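You operate a simulated robot arm through the tools that you are given. There is no shell and no other tool. Be economical: measure what you need, move in short steps, check, and stop when the job is done.

You are at the controls of a simulated robot arm. One attempt, no reset.

## Task
File the green bracket smooth, gauge its film, then tray it by the reading.
Fine: pass green tray, fail yellow tray; green rasp and probe go back.

The check looks at the end state, three seconds after you hand in, the way a careful person would. Anything else that was tipped, shoved, dropped, spilled or broken makes it a failure.

## Robot
A 6-joint arm with a two-finger parallel gripper, fixed in place. Base frame: the origin is at the foot of the arm, x ahead of it, y to its left, z up; the work surface is at about z = 0. Lengths are in mm, angles in degrees, forces in N, time in s.
With the tool pointing down near the work surface it reaches from about 120 to 500 mm from the base axis. Its first joint turns from -72.0 to 72.0 degrees. Payload 0.65 kg.
Tool frame: the origin (TCP) lies between the finger pads and is the grasp point; the fingertips stand 25 mm ahead of it; z points along the fingers, y is the line along which they close. Largest opening 76 mm; finger width 18, thickness 10; the body of the gripper, 36 by 78 mm, starts 45 mm behind the TCP.
Orientation is that of the tool frame in the base frame, as a unit quaternion [w, x, y, z]. With the fingers straight down and closing along the base's y, the tool's x points along the base's -x, its y along +y and its z along -z.

## Interface
- The arm moves only by the tool arm_command. Its argument "rows" is a list of rows, each a list of 7 numbers: the turn, a rotation vector about the tool's x, y, z in degrees, then the shift along the tool's x, y, z in mm, then the gripper command, from -1 (shut) to 1 (fully open), values between in proportion. In form: [[rx, ry, rz, tx, ty, tz, jaw], ...]. A call has 1 to 10 rows; each row is the pose to reach, as a shift and turn from the pose commanded when the call began, along the tool's axes at that moment. Rows are played at 5 a second. More than 50 mm and 8.6 degrees between two rows, or a gripper value outside its range, and nothing of the call is played. A pose out of reach is approached as far as the arm can. The call stops where the force on the tool passes 70 N (or 10 N more than at its start, if that is more) or the arm is blocked; 0.2 s more then pass. The fingers move at their own pace (about 108 mm/s each) and stop on an object; they squeeze with about 45 N. The grip force told is the motor's: it shows also when the fingers shut on nothing. Time passes only in rows, and 0.2 s behind the last, so rows that repeat a pose let the fingers close. It gives the time, the measured TCP pose, the force on the tool (base axes), the opening and the grip force at its end, in the units of the frame above (readings bear some noise), and new pictures: "show" is both (left out), scene, wrist or none.
- Cameras (640 x 400 px; columns grow to the right, rows downward): "scene" is fixed at [58.9, 270.5, 418]; the picture's right is [-0.77, -0.64, 0.00], its down [-0.28, 0.33, -0.90] and it looks along [0.57, -0.69, -0.44] (base axes); focal length 267 px, centre (320, 200). "wrist" rides on the gripper at [-28, 0, -45] in the tool frame; the picture's right is [0.00, -1.00, 0.00], its down [0.97, 0.00, -0.24] and it looks along [0.24, 0.00, 0.97] (tool axes); focal length 218 px, centre (320, 200).
- locate(camera, pixels): for up to 12 pixels [column, row] of the newest picture of that camera ("zoom" is the newest enlarged one), the place [x, y, z] in the base frame of the surface seen there, good to about 2 mm. It takes no simulated time.
- close_up(camera, box): a new picture of the part [left, top, right, bottom] of that camera's present view, enlarged. It takes no simulated time.
- sign_off(): hands the job in; it is judged then, once.

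Work in short steps. Measure before you move; look again where a grasp or a placing could have gone wrong, and mend it. You have 80 turns and 120 pictures in all, those below and enlarged ones among them. Open the gripper and draw the arm clear of the work before you hand the job in, unless the task says otherwise; then end with one line.

The tools are called after "Request:" by a JSON object that holds its "method" and its "body". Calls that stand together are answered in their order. arm_command: Moves the arm, as the interface text tells. Its arguments: {"type":"object","properties":{"rows":{"type":"array","items":{"type":"array","items":{"type":"number"}}},"show":{"type":"string","enum":["both","scene","wrist","none"]}},"required":["rows"]} The other tools are called the same way: locate (camera, pixels) gives the place of the surface under pixels of a picture; close_up (camera, box) takes an enlarged picture of a part of a camera's view; sign_off () hands the job in.

At the start:

```text
time: 0.0
eef_pos: [267.0, -105.7, 339.2]
orientation: [-0.001, 0.0, 1.0, 0.0]
force: [0.6, -0.1, 0.3]
width: 76.0
gripper_force: 0.1
```

scene: 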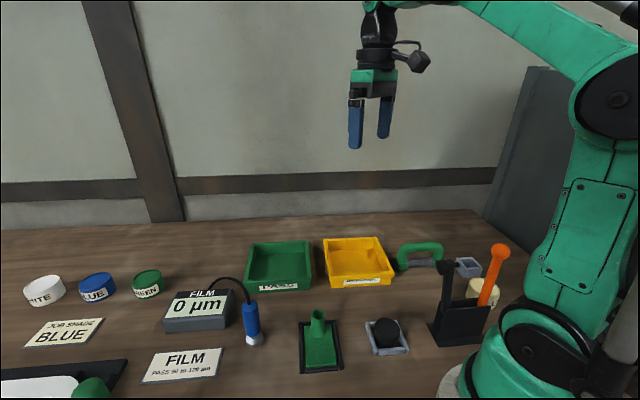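
wrist: 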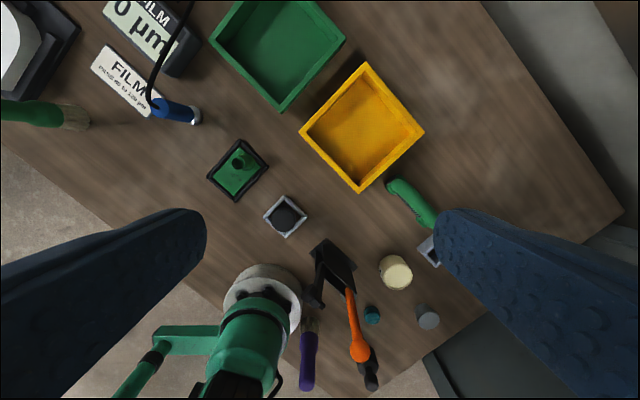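

The pictures show a green bracket on a dark base near (320,345) in the scene, a film gauge with a blue probe, two trays and several tools. I take enlarged views to identify them.

Request:
{"method": "close_up", "body": {"camera": "scene", "box": [380, 220, 540, 370]}}

Request:
{"method": "close_up", "body": {"camera": "scene", "box": [130, 260, 420, 400]}}

Request:
{"method": "close_up", "body": {"camera": "wrist", "box": [200, 130, 460, 390]}}

Request:
{"method": "close_up", "body": {"camera": "wrist", "box": [0, 0, 260, 200]}}

Request:
{"method": "close_up", "body": {"camera": "scene", "box": [0, 260, 140, 400]}}

```text
2.67 times, centred on (460, 295) of scene
```

zoom: 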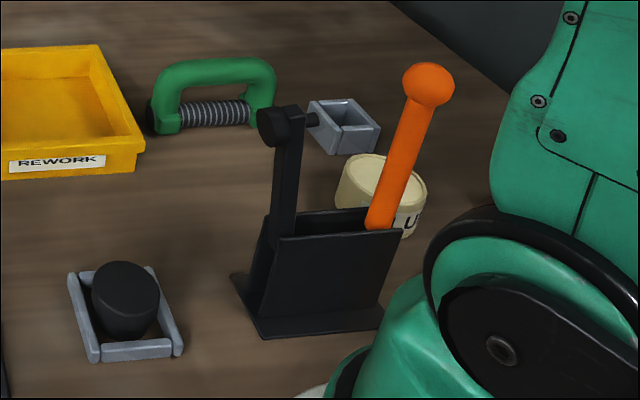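

```text
2.21 times, centred on (275, 330) of scene
```

zoom: 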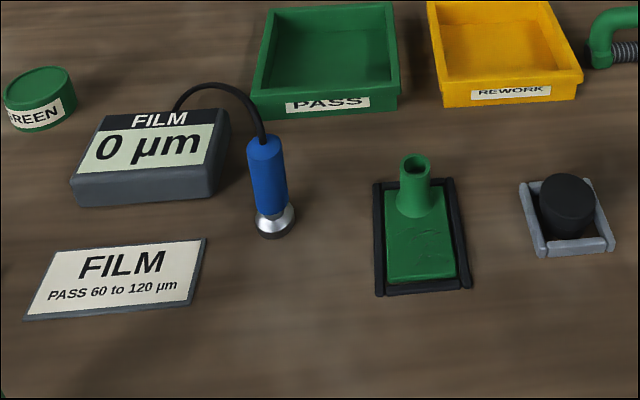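

```text
1.54 times, centred on (330, 260) of wrist
```

zoom: 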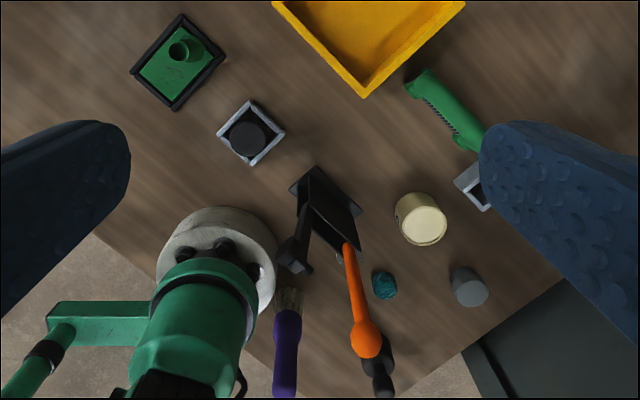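

```text
2.00 times, centred on (130, 100) of wrist
```

zoom: 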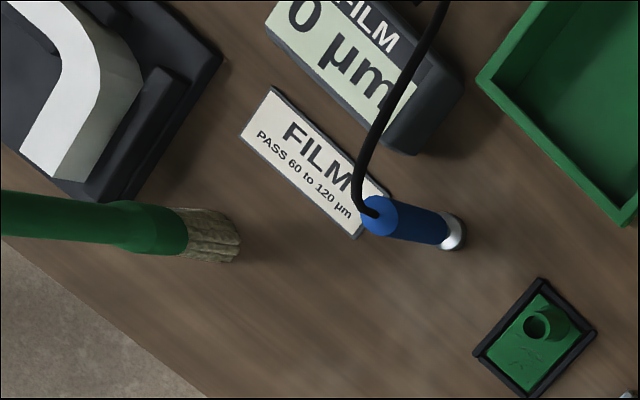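

```text
2.86 times, centred on (70, 330) of scene
```

zoom: 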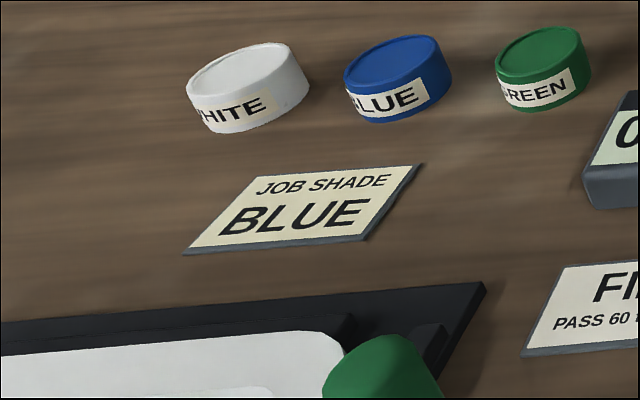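

The green bow with a ribbed bar at (420,255) looks like the rasp; the bracket with scarred face sits in a black nest. I measure the key points.

Request:
{"method": "locate", "body": {"camera": "scene", "pixels": [[400, 262], [442, 260], [403, 246], [440, 246], [420, 243], [420, 262], [468, 262], [383, 250], [468, 272], [455, 262], [480, 262]]}}

Request:
{"method": "locate", "body": {"camera": "wrist", "pixels": [[393, 185], [412, 205], [432, 222], [385, 183], [238, 158], [240, 140], [268, 170], [235, 201], [208, 177], [157, 105], [194, 118], [175, 111]]}}

Request:
{"method": "close_up", "body": {"camera": "scene", "box": [385, 230, 495, 300]}}

Request:
{"method": "close_up", "body": {"camera": "wrist", "box": [370, 160, 460, 280]}}

Request:
{"method": "close_up", "body": {"camera": "scene", "box": [280, 300, 360, 380]}}

```text
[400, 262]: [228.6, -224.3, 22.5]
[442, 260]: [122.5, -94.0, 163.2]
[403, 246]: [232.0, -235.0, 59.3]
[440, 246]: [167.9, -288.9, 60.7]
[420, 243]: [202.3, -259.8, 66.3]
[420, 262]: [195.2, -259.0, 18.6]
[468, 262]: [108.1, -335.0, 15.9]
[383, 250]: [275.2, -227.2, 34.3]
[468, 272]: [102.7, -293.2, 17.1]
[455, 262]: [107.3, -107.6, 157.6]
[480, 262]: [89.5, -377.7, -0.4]
```

```text
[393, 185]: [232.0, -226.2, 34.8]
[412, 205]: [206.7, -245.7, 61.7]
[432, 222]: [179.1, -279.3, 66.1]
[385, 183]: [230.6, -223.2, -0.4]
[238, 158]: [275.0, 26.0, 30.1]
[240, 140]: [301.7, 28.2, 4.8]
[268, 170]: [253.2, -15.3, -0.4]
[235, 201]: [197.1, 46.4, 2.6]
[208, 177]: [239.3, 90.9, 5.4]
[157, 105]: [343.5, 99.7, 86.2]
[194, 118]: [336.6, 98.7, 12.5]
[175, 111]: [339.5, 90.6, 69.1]
```

```text
5.71 times, centred on (440, 265) of scene
```

zoom: 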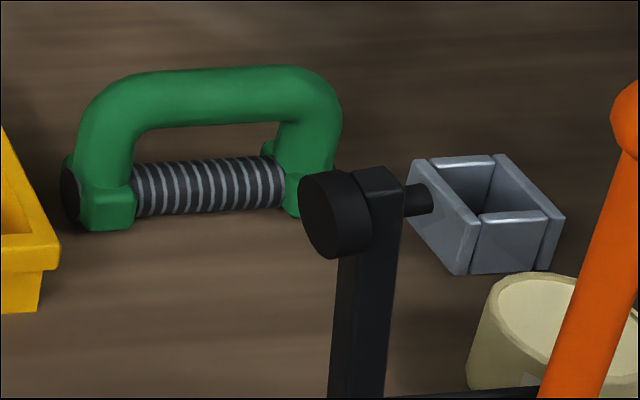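

```text
3.33 times, centred on (415, 220) of wrist
```

zoom: 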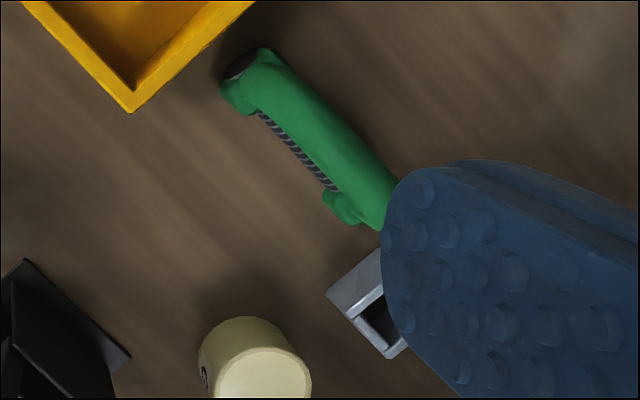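

```text
5.00 times, centred on (320, 340) of scene
```

zoom: 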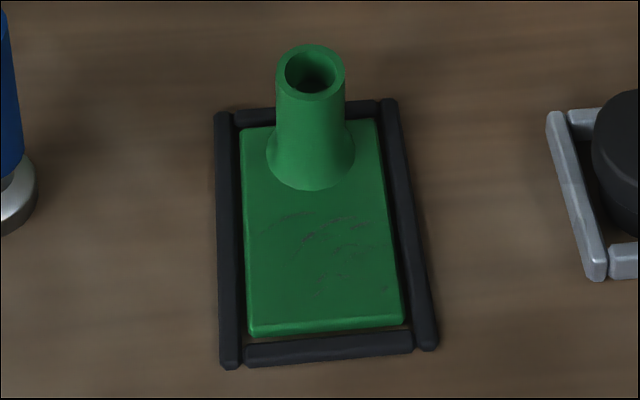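

Rasp bow runs from about (232,-228) to (168,-287), top z≈66. I measure the bracket, patch and probe in more detail in the newest zoom, before moving.

Request:
{"method": "locate", "body": {"camera": "zoom", "pixels": [[243, 130], [378, 122], [402, 318], [252, 332], [320, 235], [310, 90], [310, 188], [227, 250], [410, 250], [330, 353], [350, 215], [310, 285]]}}

Request:
{"method": "locate", "body": {"camera": "scene", "pixels": [[250, 305], [250, 318], [251, 330], [254, 340], [249, 345], [262, 343], [190, 300], [242, 318], [259, 316]]}}

Request:
{"method": "close_up", "body": {"camera": "scene", "box": [200, 270, 290, 360]}}

```text
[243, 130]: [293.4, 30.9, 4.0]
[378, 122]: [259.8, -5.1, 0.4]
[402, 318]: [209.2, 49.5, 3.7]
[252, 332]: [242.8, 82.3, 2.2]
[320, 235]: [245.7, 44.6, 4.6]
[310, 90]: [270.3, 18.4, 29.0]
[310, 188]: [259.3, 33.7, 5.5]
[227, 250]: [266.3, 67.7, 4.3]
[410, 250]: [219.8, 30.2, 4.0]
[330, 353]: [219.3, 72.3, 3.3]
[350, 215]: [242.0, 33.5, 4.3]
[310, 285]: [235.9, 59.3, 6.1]
```

```text
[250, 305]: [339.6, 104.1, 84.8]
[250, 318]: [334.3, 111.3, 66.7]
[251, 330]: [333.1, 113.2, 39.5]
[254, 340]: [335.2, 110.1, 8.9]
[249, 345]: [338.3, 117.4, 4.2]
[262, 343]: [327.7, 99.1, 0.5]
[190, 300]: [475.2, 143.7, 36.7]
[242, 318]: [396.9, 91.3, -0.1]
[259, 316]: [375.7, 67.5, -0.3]
```

```text
4.44 times, centred on (245, 315) of scene
```

zoom: 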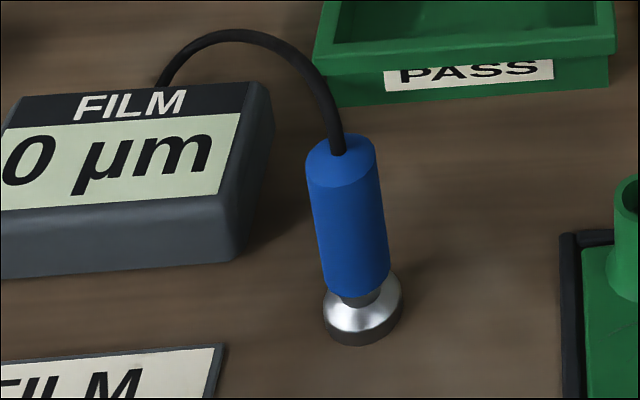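

Plate top is z≈4.5, centre near (250,40), long axis along (-0.69,0.72); the rasp bar lies along about (-0.75,-0.66). I go above the rasp with the tool turned -41° to look.

Request:
{"method": "arm_command", "body": {"rows": [[0, 0, -7, 11, -25, 28, 1], [0, 0, -14, 22, -50, 56, 1], [0, 0, -21, 33, -75, 84, 1], [0, 0, -28, 44, -100, 112, 1], [0, 0, -35, 55, -126, 140, 1], [0, 0, -41, 66, -151, 169, 1], [0, 0, -41, 66, -151, 169, 1]]}}

```text
time: 1.6
eef_pos: [201.2, -255.0, 171.6]
orientation: [0.0, -0.351, 0.936, 0.0]
force: [-0.5, -0.4, -0.2]
width: 76.0
gripper_force: 0.2
```

scene: 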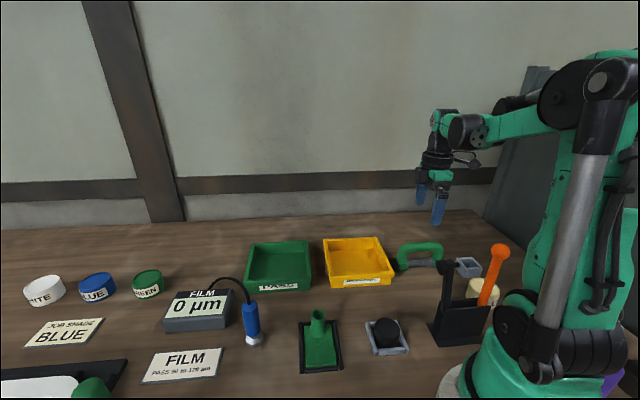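
wrist: 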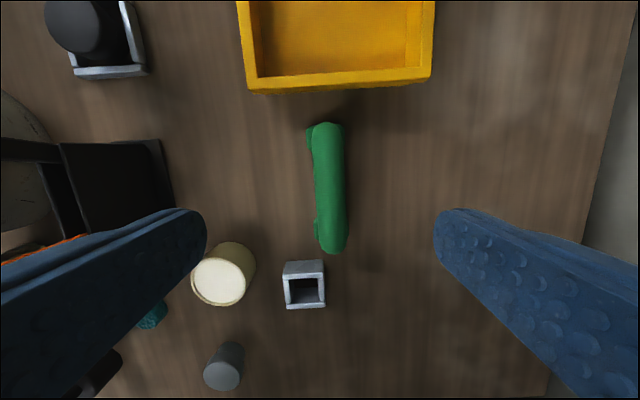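

The bar is nearly vertical in the wrist view, columns 313–347. I measure its top line ends and edges.

Request:
{"method": "locate", "body": {"camera": "wrist", "pixels": [[329, 150], [331, 190], [334, 235], [316, 190], [345, 190], [309, 140], [317, 228], [325, 125], [335, 250], [322, 262], [285, 265], [320, 92]]}}

Request:
{"method": "close_up", "body": {"camera": "wrist", "box": [270, 110, 390, 260]}}

```text
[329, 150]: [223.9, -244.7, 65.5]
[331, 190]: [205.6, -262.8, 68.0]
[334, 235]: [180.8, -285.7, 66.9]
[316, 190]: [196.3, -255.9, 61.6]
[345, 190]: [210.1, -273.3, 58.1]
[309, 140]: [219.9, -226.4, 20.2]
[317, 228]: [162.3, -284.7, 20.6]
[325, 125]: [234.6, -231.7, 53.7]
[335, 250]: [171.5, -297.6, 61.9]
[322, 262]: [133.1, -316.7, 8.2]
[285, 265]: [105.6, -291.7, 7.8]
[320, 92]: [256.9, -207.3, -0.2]
```

```text
2.67 times, centred on (330, 185) of wrist
```

zoom: 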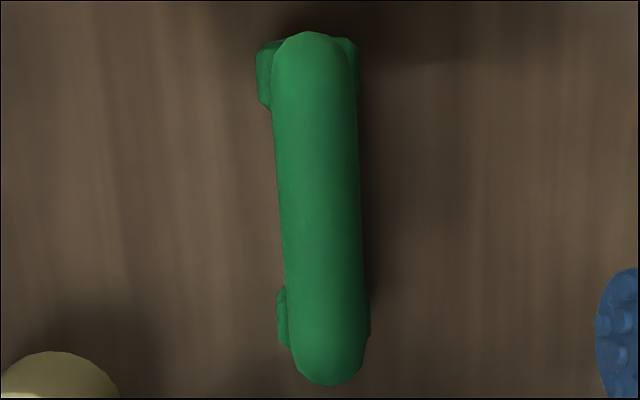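

Bar top line centre ≈(203,-264.5), z≈67, yaw about -43.6°. I correct and descend to grip the bar with TCP at z≈57.

Request:
{"method": "arm_command", "body": {"rows": [[0, 0, -2.6, 3.4, -7, 30, 1], [0, 0, -2.6, 3.4, -7, 65, 1], [0, 0, -2.6, 3.4, -7, 95, 1], [0, 0, -2.6, 3.4, -7, 113, 1], [0, 0, -2.6, 3.4, -7, 113, 1]]}}

```text
time: 2.8
eef_pos: [205.3, -263.5, 57.9]
orientation: [0.0, -0.371, 0.928, 0.0]
force: [-0.8, 1.1, -0.6]
width: 76.1
gripper_force: 0.0
```

scene: 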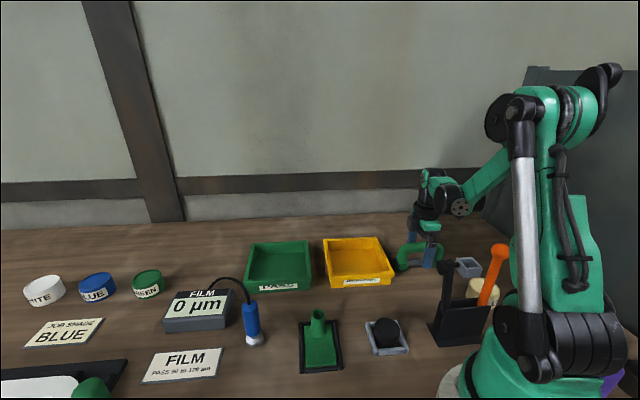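
wrist: 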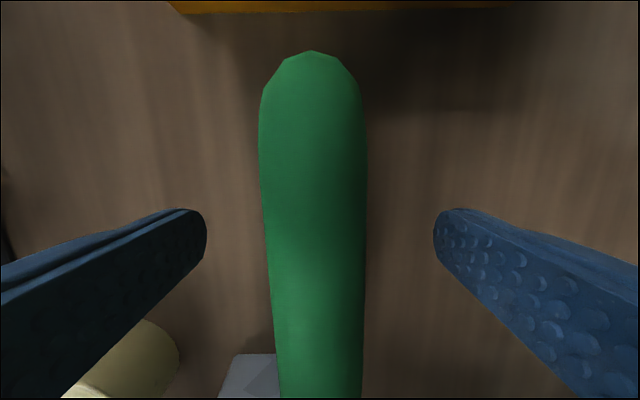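

The bar is centred between the fingers (cols 262–367). I close on it.

Request:
{"method": "arm_command", "body": {"rows": [[0, 0, 0, 0, 0, 0, -1], [0, 0, 0, 0, 0, 0, -1], [0, 0, 0, 0, 0, 0, -1], [0, 0, 0, 0, 0, 0, -1]], "show": "none"}}

```text
time: 3.8
eef_pos: [204.5, -264.4, 57.3]
orientation: [0.0, -0.372, 0.928, 0.0]
force: [1.0, 0.3, -0.9]
width: 22.0
gripper_force: 38.5
```

Gripped at width 22. I lift 110 mm and look.

Request:
{"method": "arm_command", "body": {"rows": [[0, 0, 0, 0, 0, -10, -1], [0, 0, 0, 0, 0, -40, -1], [0, 0, 0, 0, 0, -75, -1], [0, 0, 0, 0, 0, -110, -1], [0, 0, 0, 0, 0, -110, -1]]}}

Request:
{"method": "close_up", "body": {"camera": "scene", "box": [385, 160, 485, 260]}}

```text
time: 5.0
eef_pos: [204.8, -264.8, 167.3]
orientation: [0.0, -0.371, 0.929, 0.0]
force: [-1.1, 0.5, -0.8]
width: 21.7
gripper_force: 39.0
```

scene: 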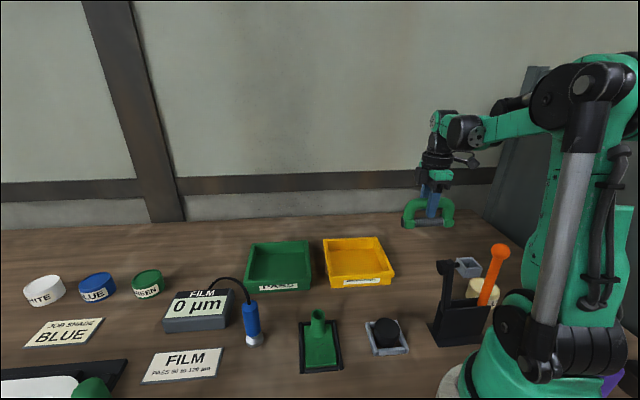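
wrist: 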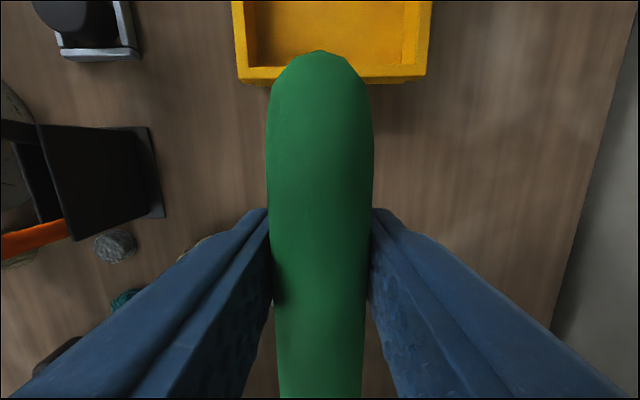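

```text
4.00 times, centred on (435, 210) of scene
```

zoom: 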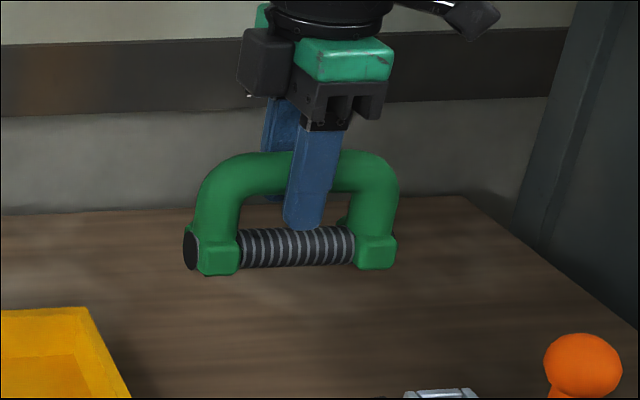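

I check the drum geometry in the lifted rasp: exposed ribbed length about zoom cols 238–355.

Request:
{"method": "locate", "body": {"camera": "zoom", "pixels": [[241, 250], [351, 245], [201, 262], [391, 255], [297, 248], [297, 263], [297, 233], [218, 272], [375, 268], [218, 250], [375, 245], [187, 250]]}}

Request:
{"method": "close_up", "body": {"camera": "scene", "box": [395, 210, 465, 235]}}

```text
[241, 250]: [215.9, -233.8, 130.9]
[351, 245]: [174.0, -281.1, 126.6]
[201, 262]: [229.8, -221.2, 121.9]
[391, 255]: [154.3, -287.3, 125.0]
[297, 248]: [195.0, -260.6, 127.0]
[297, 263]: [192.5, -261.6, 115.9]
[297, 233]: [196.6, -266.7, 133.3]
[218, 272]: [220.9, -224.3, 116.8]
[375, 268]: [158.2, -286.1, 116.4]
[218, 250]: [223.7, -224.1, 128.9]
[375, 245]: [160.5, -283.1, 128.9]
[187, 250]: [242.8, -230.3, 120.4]
```

```text
9.14 times, centred on (430, 222) of scene
```

zoom: 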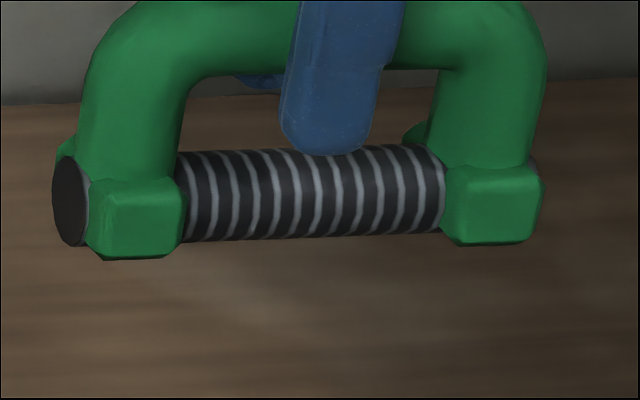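

Rasp hangs straight, sole about 57 mm beneath the TCP, exposed drum ≈60 mm, and its yaw already matches the plate width. I carry it over the patch to about (244,50), staying high.

Request:
{"method": "arm_command", "body": {"rows": [[0, 0, 0, -35, 28.6, 0, -1], [0, 0, 0, -70, 57.3, 0, -1], [0, 0, 0, -105.3, 85.9, 0, -1], [0, 0, 0, -140.3, 114.5, 0, -1], [0, 0, 0, -175.4, 143.1, 0, -1], [0, 0, 0, -210.5, 171.8, 0, -1], [0, 0, 0, -245.6, 200.4, 0, -1], [0, 0, 0, -245.6, 200.4, 35, -1], [0, 0, 0, -245.6, 200.4, 67, -1], [0, 0, 0, -245.6, 200.4, 67, -1]]}}

Request:
{"method": "close_up", "body": {"camera": "scene", "box": [260, 240, 380, 380]}}

```text
time: 7.2
eef_pos: [242.4, 50.4, 101.1]
orientation: [0.001, -0.372, 0.928, 0.0]
force: [-0.3, 0.9, -2.2]
width: 22.1
gripper_force: 39.2
```

scene: 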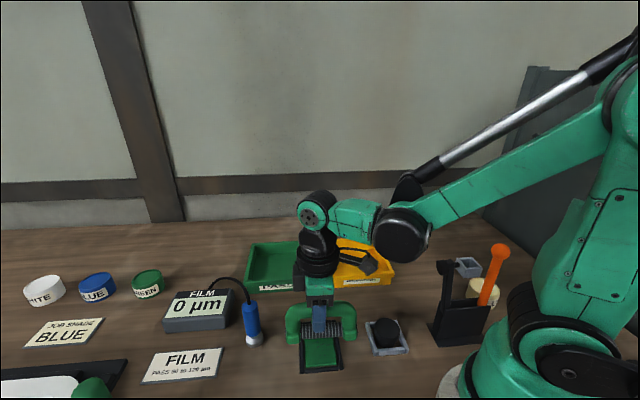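
wrist: 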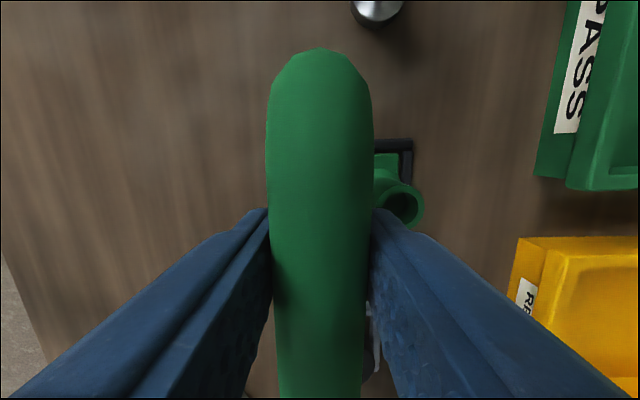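

```text
2.86 times, centred on (320, 310) of scene
```

zoom: 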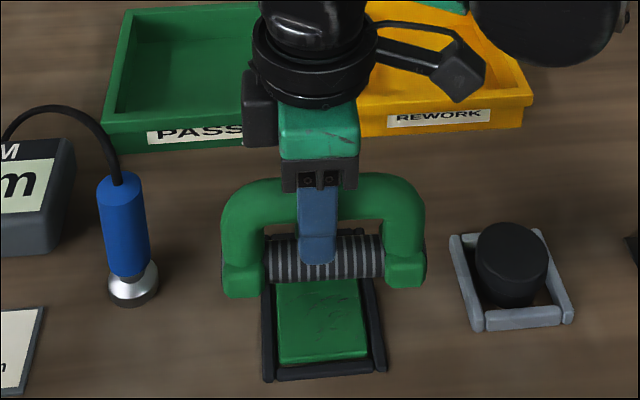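

I measure the boss position and patch from these views, to keep the drum clear of the boss at wrist (404,205).

Request:
{"method": "locate", "body": {"camera": "wrist", "pixels": [[416, 190], [420, 210], [405, 188], [412, 222], [385, 160], [400, 145], [410, 155]]}}

Request:
{"method": "locate", "body": {"camera": "zoom", "pixels": [[280, 285], [355, 280], [367, 353], [282, 362], [340, 318], [325, 272], [242, 296], [405, 288], [268, 320], [373, 320], [345, 295]]}}

```text
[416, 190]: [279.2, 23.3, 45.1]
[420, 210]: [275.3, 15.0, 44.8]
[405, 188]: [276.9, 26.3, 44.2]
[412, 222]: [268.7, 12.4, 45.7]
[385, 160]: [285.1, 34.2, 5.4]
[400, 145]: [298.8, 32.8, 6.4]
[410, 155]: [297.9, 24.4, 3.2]
```

```text
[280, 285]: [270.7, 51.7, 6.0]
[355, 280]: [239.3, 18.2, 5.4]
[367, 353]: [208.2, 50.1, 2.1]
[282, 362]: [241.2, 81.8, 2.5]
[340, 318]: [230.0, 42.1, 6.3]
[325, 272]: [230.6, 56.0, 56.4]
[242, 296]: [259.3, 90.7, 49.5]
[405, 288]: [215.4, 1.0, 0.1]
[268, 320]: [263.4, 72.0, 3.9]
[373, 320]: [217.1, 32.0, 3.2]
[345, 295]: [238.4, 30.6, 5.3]
```

The boss is 45 mm tall, centred about (270,21), so I keep the TCP ≥ s=6 along the plate. I lower in place toward contact (expected TCP z≈62).

Request:
{"method": "arm_command", "body": {"rows": [[0, 0, 0, 0, 0, 15, -1], [0, 0, 0, 0, 0, 28, -1], [0, 0, 0, 0, 0, 34, -1], [0, 0, 0, 0, 0, 36, -1], [0, 0, 0, 0, 0, 36, -1]]}}

Request:
{"method": "close_up", "body": {"camera": "scene", "box": [280, 300, 360, 380]}}

```text
time: 8.4
eef_pos: [243.1, 51.0, 64.3]
orientation: [0.0, -0.371, 0.929, 0.0]
force: [-0.4, 0.8, -0.9]
width: 21.8
gripper_force: 38.6
```

scene: 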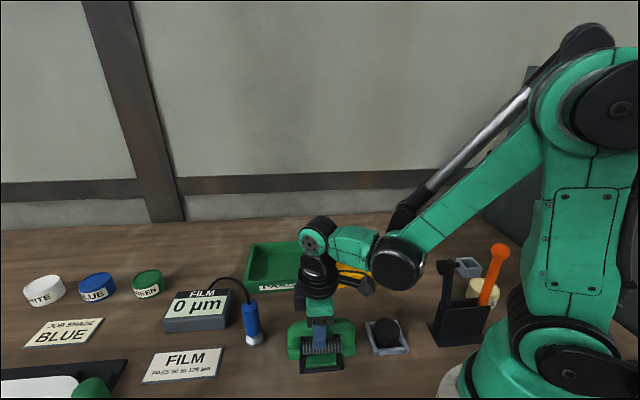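
wrist: 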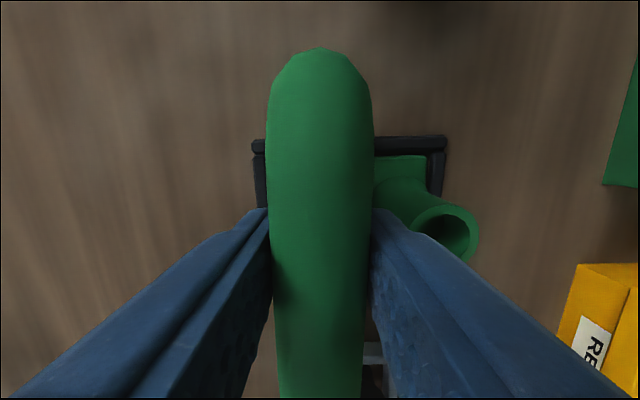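

```text
5.00 times, centred on (320, 340) of scene
```

zoom: 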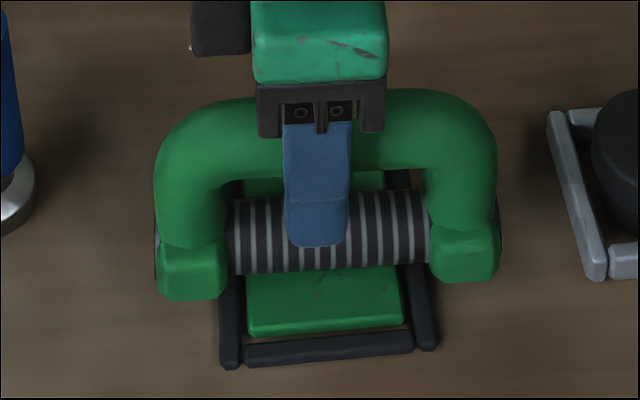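

The blocks straddle the nest, boss clear by a wide gap on the right. I shift 1.5 mm along the bar and feel downward.

Request:
{"method": "arm_command", "body": {"rows": [[0, 0, 0, -1.5, 0, 0.5, -1], [0, 0, 0, -1.5, 0, 1, -1], [0, 0, 0, -1.5, 0, 1.5, -1], [0, 0, 0, -1.5, 0, 2, -1], [0, 0, 0, -1.5, 0, 2, -1]], "show": "none"}}

```text
time: 9.6
eef_pos: [243.5, 51.0, 62.9]
orientation: [0.001, -0.371, 0.929, 0.0]
force: [-3.8, 8.8, 50.2]
width: 22.1
gripper_force: 38.8
```

Contact at 50 N — firm. I ease up a little and read.

Request:
{"method": "arm_command", "body": {"rows": [[0, 0, 0, 0, 0, -0.6, -1], [0, 0, 0, 0, 0, -0.6, -1]], "show": "none"}}

```text
time: 10.2
eef_pos: [243.5, 50.1, 63.2]
orientation: [0.0, -0.371, 0.929, -0.001]
force: [-0.2, 0.1, -1.3]
width: 21.6
gripper_force: 38.4
```

Contact is within that 0.6 mm. I press about 0.3 mm and stroke along tool y slowly.

Request:
{"method": "arm_command", "body": {"rows": [[0, 0, 0, 0, 0, 0.3, -1], [0, 0, 0, 0, -5, 0.3, -1], [0, 0, 0, 0, 0, 0.3, -1], [0, 0, 0, 0, 7, 0.3, -1], [0, 0, 0, 0, 14, 0.3, -1], [0, 0, 0, 0, 7, 0.3, -1], [0, 0, 0, 0, 0, 0.3, -1], [0, 0, 0, 0, -5, 0.3, -1], [0, 0, 0, 0, 0, 0.3, -1]]}}

Request:
{"method": "close_up", "body": {"camera": "scene", "box": [280, 300, 360, 380]}}

```text
time: 12.2
eef_pos: [242.8, 51.0, 63.3]
orientation: [0.0, -0.371, 0.929, -0.001]
force: [0.8, 0.0, -2.2]
width: 21.6
gripper_force: 39.5
```

scene: 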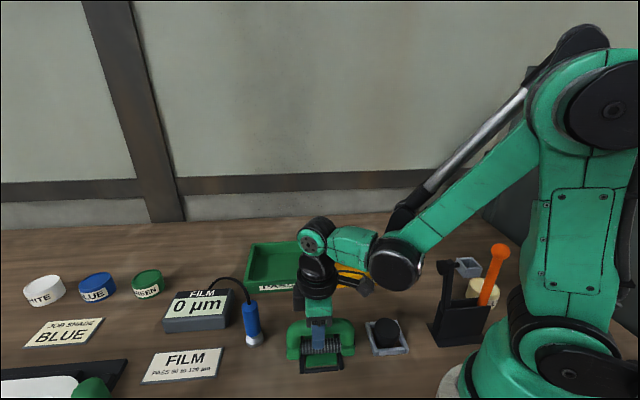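
wrist: 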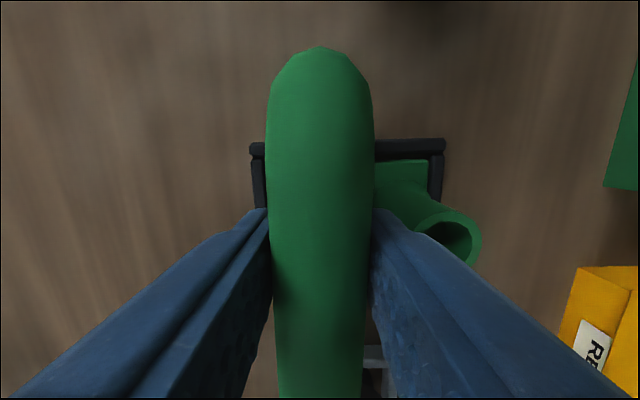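

```text
5.00 times, centred on (320, 340) of scene
```

zoom: 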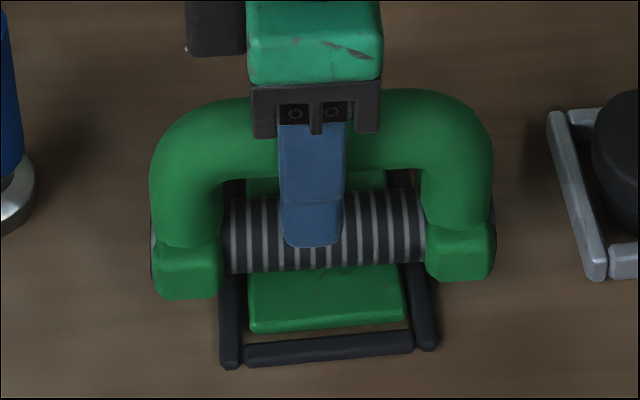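

No contact force at this depth; I feel downward 0.3 mm more.

Request:
{"method": "arm_command", "body": {"rows": [[0, 0, 0, 0, 0, 0.15, -1], [0, 0, 0, 0, 0, 0.3, -1], [0, 0, 0, 0, 0, 0.3, -1]], "show": "none"}}

```text
time: 13.0
eef_pos: [244.0, 52.8, 62.1]
orientation: [0.0, -0.372, 0.928, 0.0]
force: [-3.1, 0.0, 6.8]
width: 22.0
gripper_force: 38.5
```

Light contact at 7 N now. I press 0.2 mm more and stroke the range again.

Request:
{"method": "arm_command", "body": {"rows": [[0, 0, 0, 0, 0, 0.2, -1], [0, 0, 0, 0, -5, 0.2, -1], [0, 0, 0, 0, 1, 0.2, -1], [0, 0, 0, 0, 7, 0.2, -1], [0, 0, 0, 0, 13, 0.2, -1], [0, 0, 0, 0, 7, 0.2, -1], [0, 0, 0, 0, 1, 0.2, -1], [0, 0, 0, 0, -5, 0.2, -1], [0, 0, 0, 0, 3, 0.2, -1], [0, 0, 0, 0, 12, 0.2, -1]]}}

Request:
{"method": "close_up", "body": {"camera": "scene", "box": [280, 300, 360, 380]}}

```text
time: 15.2
eef_pos: [233.3, 60.0, 62.1]
orientation: [-0.001, -0.372, 0.928, 0.001]
force: [0.0, -1.4, -1.2]
width: 22.1
gripper_force: 39.2
```

scene: 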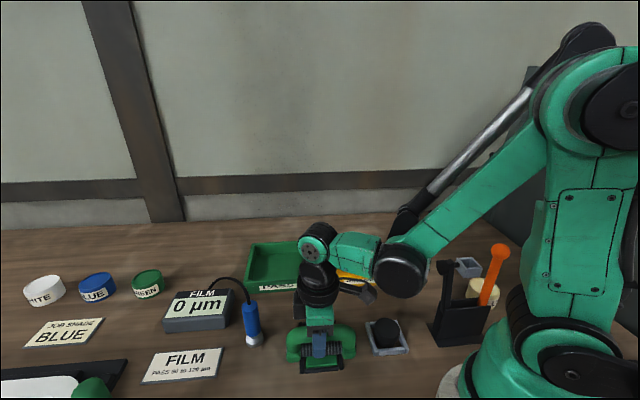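
wrist: 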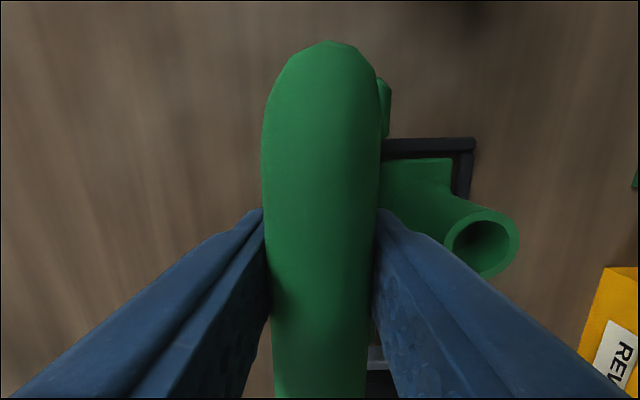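

```text
5.00 times, centred on (320, 340) of scene
```

zoom: 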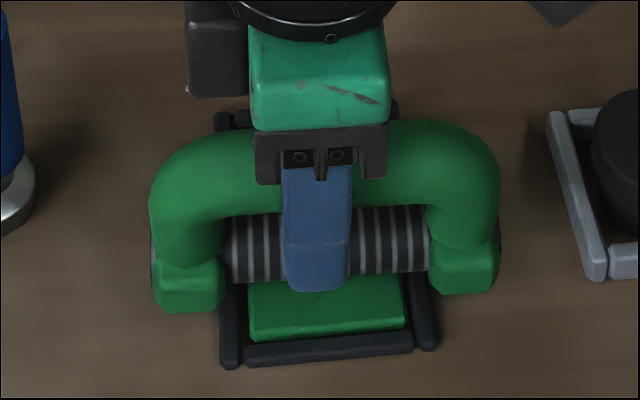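

The rasp has rolled a little in the grip (a block shows at wrist (384,108)). I lift straight up and look at the patch and the tilt.

Request:
{"method": "arm_command", "body": {"rows": [[0, 0, 0, 0, 0, -15, -1], [0, 0, 0, 0, 0, -45, -1], [0, 0, 0, 0, 15, -75, -1], [0, 0, 0, 0, 40, -100, -1], [0, 0, 0, 0, 40, -100, -1]]}}

Request:
{"method": "close_up", "body": {"camera": "scene", "box": [280, 300, 360, 380]}}

Request:
{"method": "close_up", "body": {"camera": "scene", "box": [240, 180, 380, 320]}}

```text
time: 16.4
eef_pos: [208.6, 87.4, 162.1]
orientation: [0.0, -0.372, 0.928, 0.0]
force: [0.1, 0.5, -2.4]
width: 21.9
gripper_force: 39.0
```

scene: 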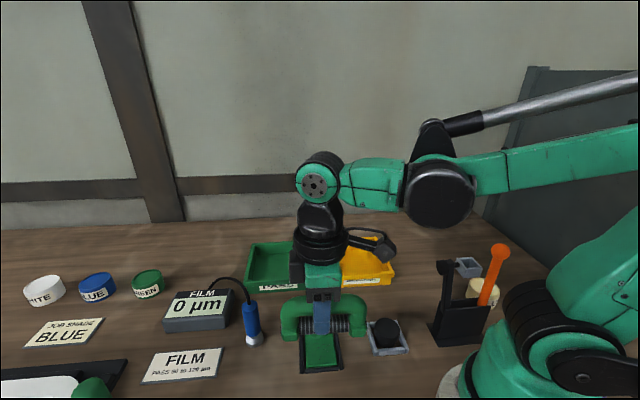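
wrist: 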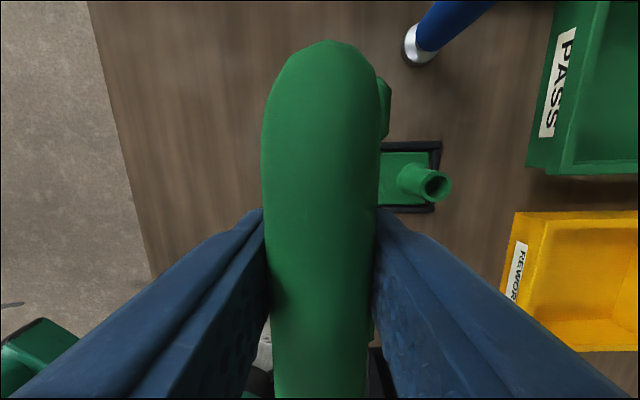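

```text
5.00 times, centred on (320, 340) of scene
```

zoom: 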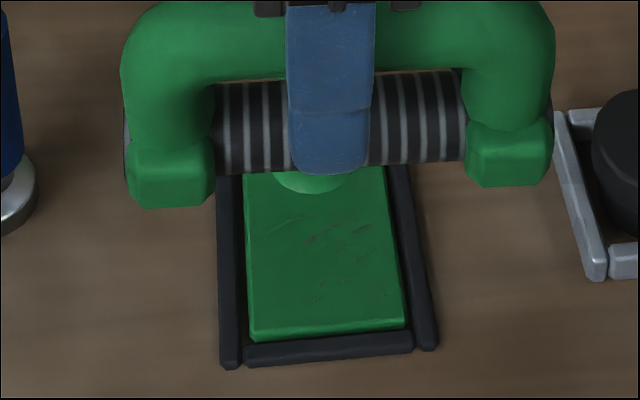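

```text
2.86 times, centred on (310, 250) of scene
```

zoom: 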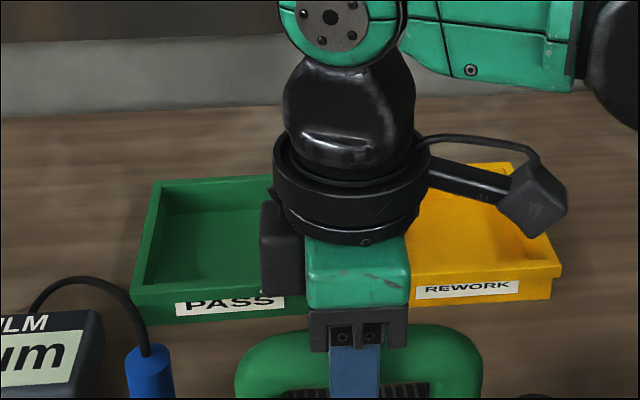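

Scratches still show, and rolled block corners likely kept the drum off the plate. I'll square the rasp by pressing it flat on free table here; first I check the clearance.

Request:
{"method": "locate", "body": {"camera": "scene", "pixels": [[372, 352], [408, 350], [367, 325], [400, 322], [330, 372], [302, 373], [343, 368], [360, 385], [290, 385], [386, 335]]}}

Request:
{"method": "locate", "body": {"camera": "wrist", "pixels": [[384, 90], [384, 125], [320, 120], [320, 300], [130, 150], [200, 200], [100, 50]]}}

```text
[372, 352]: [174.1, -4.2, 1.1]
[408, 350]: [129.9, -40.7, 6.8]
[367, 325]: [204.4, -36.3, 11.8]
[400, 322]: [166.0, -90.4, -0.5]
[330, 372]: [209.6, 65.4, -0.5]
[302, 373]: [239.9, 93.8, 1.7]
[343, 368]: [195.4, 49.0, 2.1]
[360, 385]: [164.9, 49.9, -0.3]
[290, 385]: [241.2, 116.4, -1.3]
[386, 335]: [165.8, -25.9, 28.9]
```

```text
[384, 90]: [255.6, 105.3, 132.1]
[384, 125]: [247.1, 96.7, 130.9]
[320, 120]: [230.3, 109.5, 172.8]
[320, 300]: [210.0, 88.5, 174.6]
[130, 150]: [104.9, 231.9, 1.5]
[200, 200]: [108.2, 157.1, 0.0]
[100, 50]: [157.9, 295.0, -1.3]
```

Free table for s≥46, so I shift 6 mm outward and descend to just above the table.

Request:
{"method": "arm_command", "body": {"rows": [[0, 0, 0, 0, 6, 40, -1], [0, 0, 0, 0, 6, 80, -1], [0, 0, 0, 0, 6, 98, -1], [0, 0, 0, 0, 6, 102, -1], [0, 0, 0, 0, 6, 103.5, -1], [0, 0, 0, 0, 6, 104.5, -1], [0, 0, 0, 0, 6, 105, -1]]}}

```text
time: 18.0
eef_pos: [203.6, 93.6, 57.4]
orientation: [0.0, -0.372, 0.928, 0.0]
force: [0.1, -1.1, -0.9]
width: 22.2
gripper_force: 38.9
```

scene: 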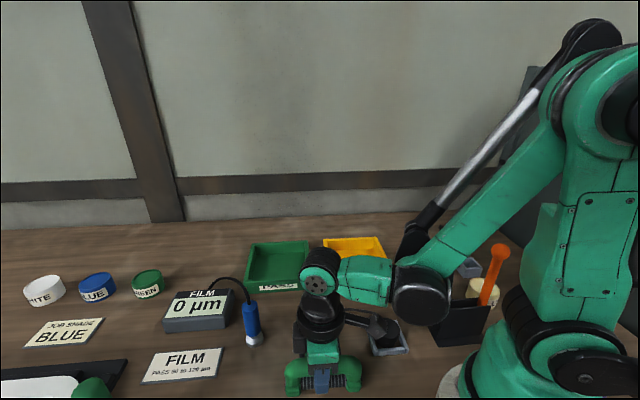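
wrist: 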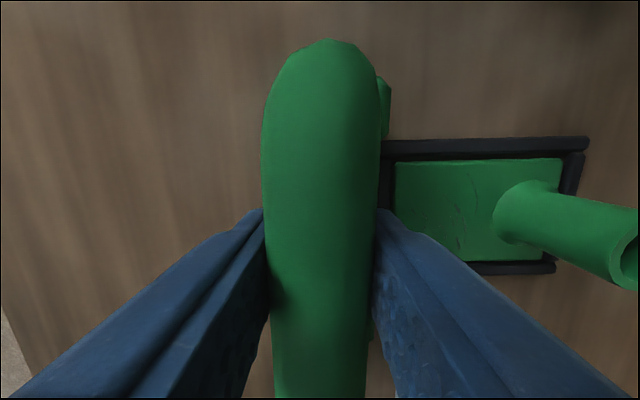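

Still no contact; I step down a few mm, letting the force stop guard it.

Request:
{"method": "arm_command", "body": {"rows": [[0, 0, 0, 0, 0, 0.5, -1], [0, 0, 0, 0, 0, 1, -1], [0, 0, 0, 0, 0, 1.5, -1], [0, 0, 0, 0, 0, 1.5, -1]], "show": "none"}}

```text
time: 19.0
eef_pos: [203.7, 92.3, 55.4]
orientation: [0.0, -0.372, 0.928, -0.002]
force: [1.9, -7.7, 48.7]
width: 22.1
gripper_force: 38.6
```

Contact at z≈55.5. I ease off, open to let the rasp stand flat, and look.

Request:
{"method": "arm_command", "body": {"rows": [[0, 0, 0, 0, 0, -0.5, -1], [0, 0, 0, 0, 0, -0.5, -0.3], [0, 0, 0, 0, 0, -0.5, 0.3], [0, 0, 0, 0, 0, -0.5, 0.3], [0, 0, 0, 0, 0, -0.5, 0.3]]}}

Request:
{"method": "close_up", "body": {"camera": "wrist", "box": [370, 120, 600, 290]}}

```text
time: 20.2
eef_pos: [203.7, 93.6, 55.7]
orientation: [0.0, -0.371, 0.929, 0.0]
force: [0.2, 1.3, -0.8]
width: 49.6
gripper_force: 0.1
```

scene: 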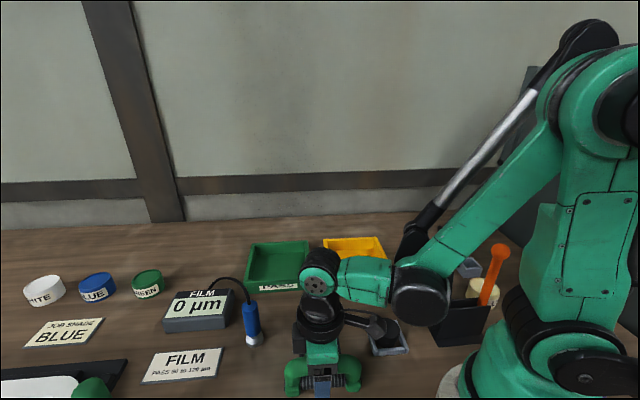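
wrist: 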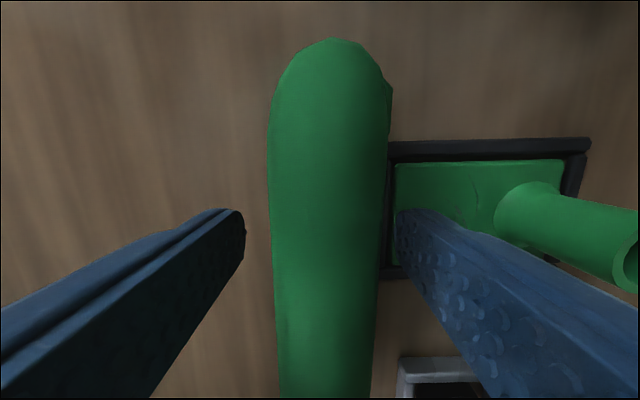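

```text
2.35 times, centred on (485, 205) of wrist
```

zoom: 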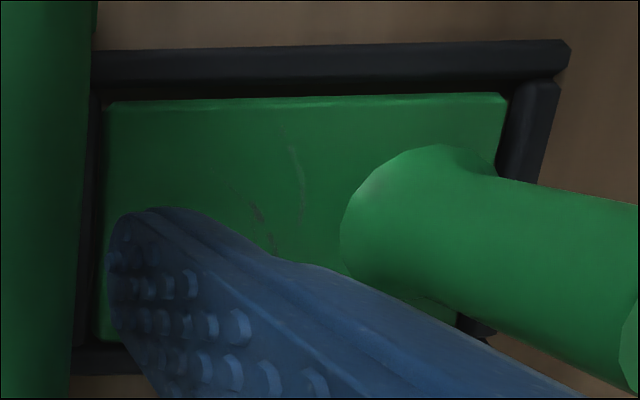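

The rasp stands upright again. I re-grip with the TCP 1 mm higher and lift to 100, then look at the patch from the scene camera.

Request:
{"method": "arm_command", "body": {"rows": [[0, 0, 0, 0, -1.5, -1.5, 0.3], [0, 0, 0, 0, -1.5, -1.5, -1], [0, 0, 0, 0, -1.5, -1.5, -1], [0, 0, 0, 0, -1.5, -1.5, -1], [0, 0, 0, 0, -1.5, -11, -1], [0, 0, 0, 0, -1.5, -45, -1], [0, 0, 0, 0, -1.5, -45, -1]]}}

Request:
{"method": "close_up", "body": {"camera": "wrist", "box": [340, 100, 600, 260]}}

```text
time: 21.8
eef_pos: [203.5, 92.2, 101.9]
orientation: [0.0, -0.371, 0.929, -0.001]
force: [-0.5, -0.8, -1.4]
width: 21.8
gripper_force: 38.6
```

scene: 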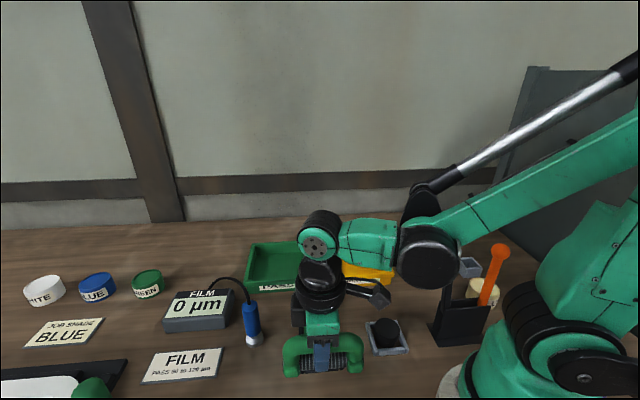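
wrist: 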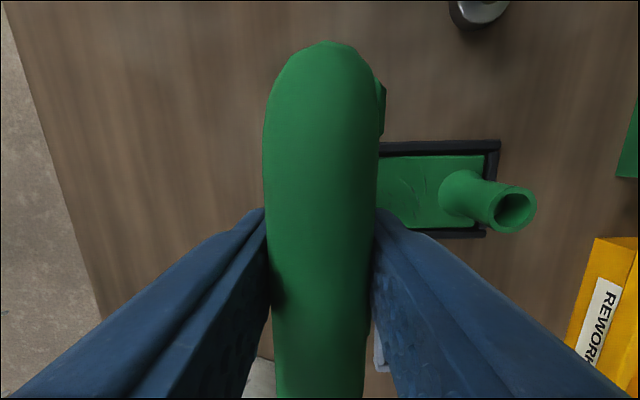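

```text
2.46 times, centred on (470, 180) of wrist
```

zoom: 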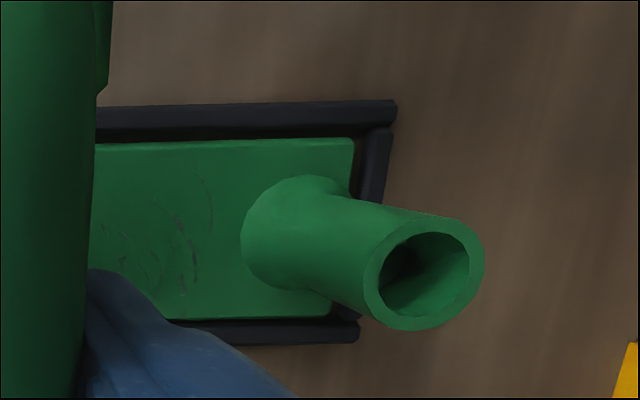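

The scratches span roughly zoom (110–210,160–300). I measure them and the boss base.

Request:
{"method": "locate", "body": {"camera": "zoom", "pixels": [[210, 200], [195, 260], [180, 225], [150, 265], [115, 255], [185, 292], [243, 235], [230, 160], [355, 140], [150, 145], [240, 320], [205, 165]]}}

```text
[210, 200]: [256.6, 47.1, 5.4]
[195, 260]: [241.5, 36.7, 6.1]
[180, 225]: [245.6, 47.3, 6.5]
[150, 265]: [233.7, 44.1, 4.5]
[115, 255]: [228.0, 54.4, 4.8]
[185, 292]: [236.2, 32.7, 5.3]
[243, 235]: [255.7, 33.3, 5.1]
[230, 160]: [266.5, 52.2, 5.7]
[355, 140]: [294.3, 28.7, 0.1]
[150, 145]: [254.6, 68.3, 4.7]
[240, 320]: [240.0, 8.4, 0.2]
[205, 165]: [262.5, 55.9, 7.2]
```

The patch spans s≈1–28 along the plate. I move back over it at s≈10 and lower to just above contact.

Request:
{"method": "arm_command", "body": {"rows": [[0, 0, 0, -0.3, -30, 0, -1], [0, 0, 0, -0.3, -60.5, 0, -1], [0, 0, 0, -0.3, -60.5, 20, -1], [0, 0, 0, -0.3, -60.5, 32, -1], [0, 0, 0, -0.3, -60.5, 36, -1], [0, 0, 0, -0.3, -60.5, 36.5, -1], [0, 0, 0, -0.3, -60.5, 37, -1], [0, 0, 0, -0.3, -60.5, 37, -1]], "show": "scene"}}

Request:
{"method": "close_up", "body": {"camera": "scene", "box": [280, 300, 360, 380]}}

```text
time: 22.6
eef_pos: [246.6, 52.9, 90.7]
orientation: [-0.005, -0.374, 0.927, 0.006]
force: [-11.4, 8.8, 91.4]
width: 22.1
gripper_force: 38.2
stopped in row 3: the force on the tool passed its limit (the readings are from after the stop); the commanded pose is now the measured one
```

scene: 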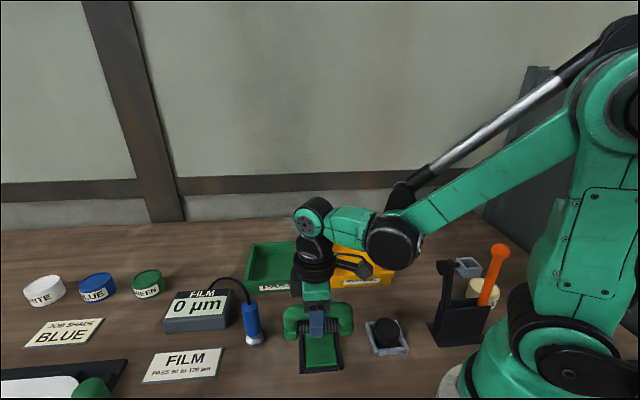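

```text
5.00 times, centred on (320, 340) of scene
```

zoom: 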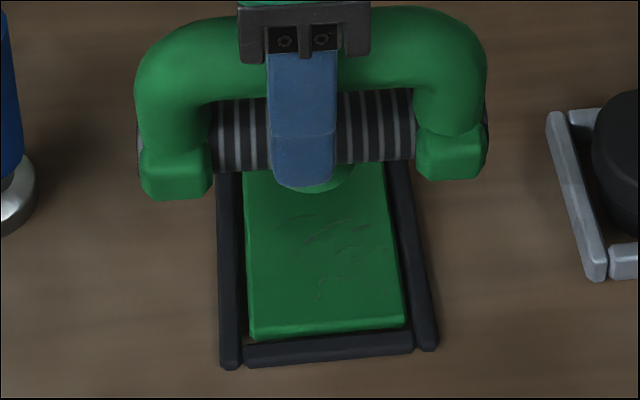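

An unexpected hit at z≈91 — something low touched, perhaps a rolled block on the boss. I back up 25 mm and look.

Request:
{"method": "arm_command", "body": {"rows": [[0, 0, 0, 0, 0, -10, -1], [0, 0, 0, 0, 5, -25, -1], [0, 0, 0, 0, 5, -25, -1]]}}

Request:
{"method": "close_up", "body": {"camera": "scene", "box": [270, 270, 370, 380]}}

Request:
{"method": "close_up", "body": {"camera": "wrist", "box": [240, 20, 500, 240]}}

```text
time: 23.4
eef_pos: [243.2, 55.8, 114.7]
orientation: [-0.003, -0.373, 0.928, 0.005]
force: [0.1, -0.2, -1.9]
width: 21.8
gripper_force: 38.7
```

scene: 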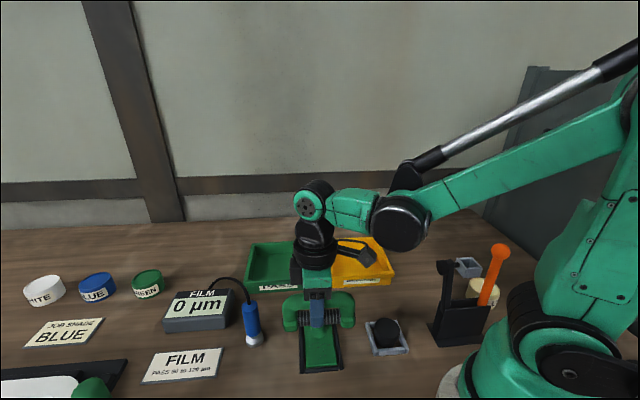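
wrist: 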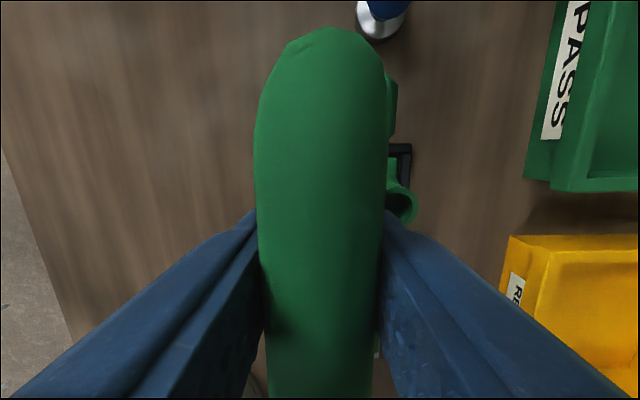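

```text
3.64 times, centred on (320, 325) of scene
```

zoom: 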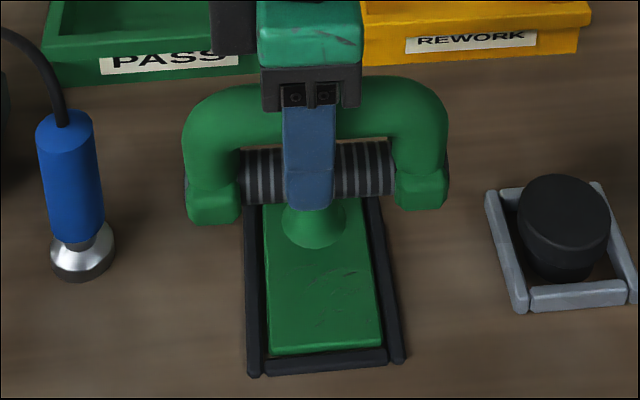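

```text
1.82 times, centred on (370, 130) of wrist
```

zoom: 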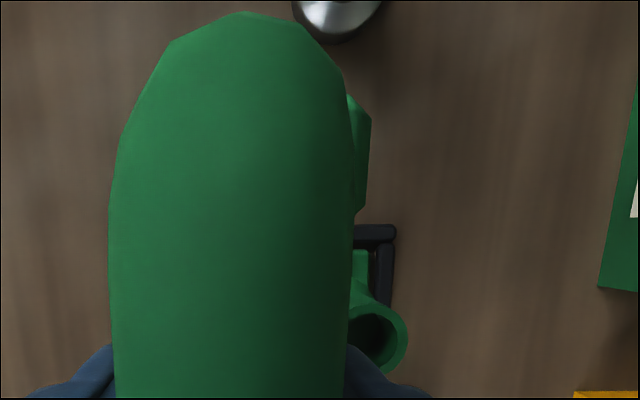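

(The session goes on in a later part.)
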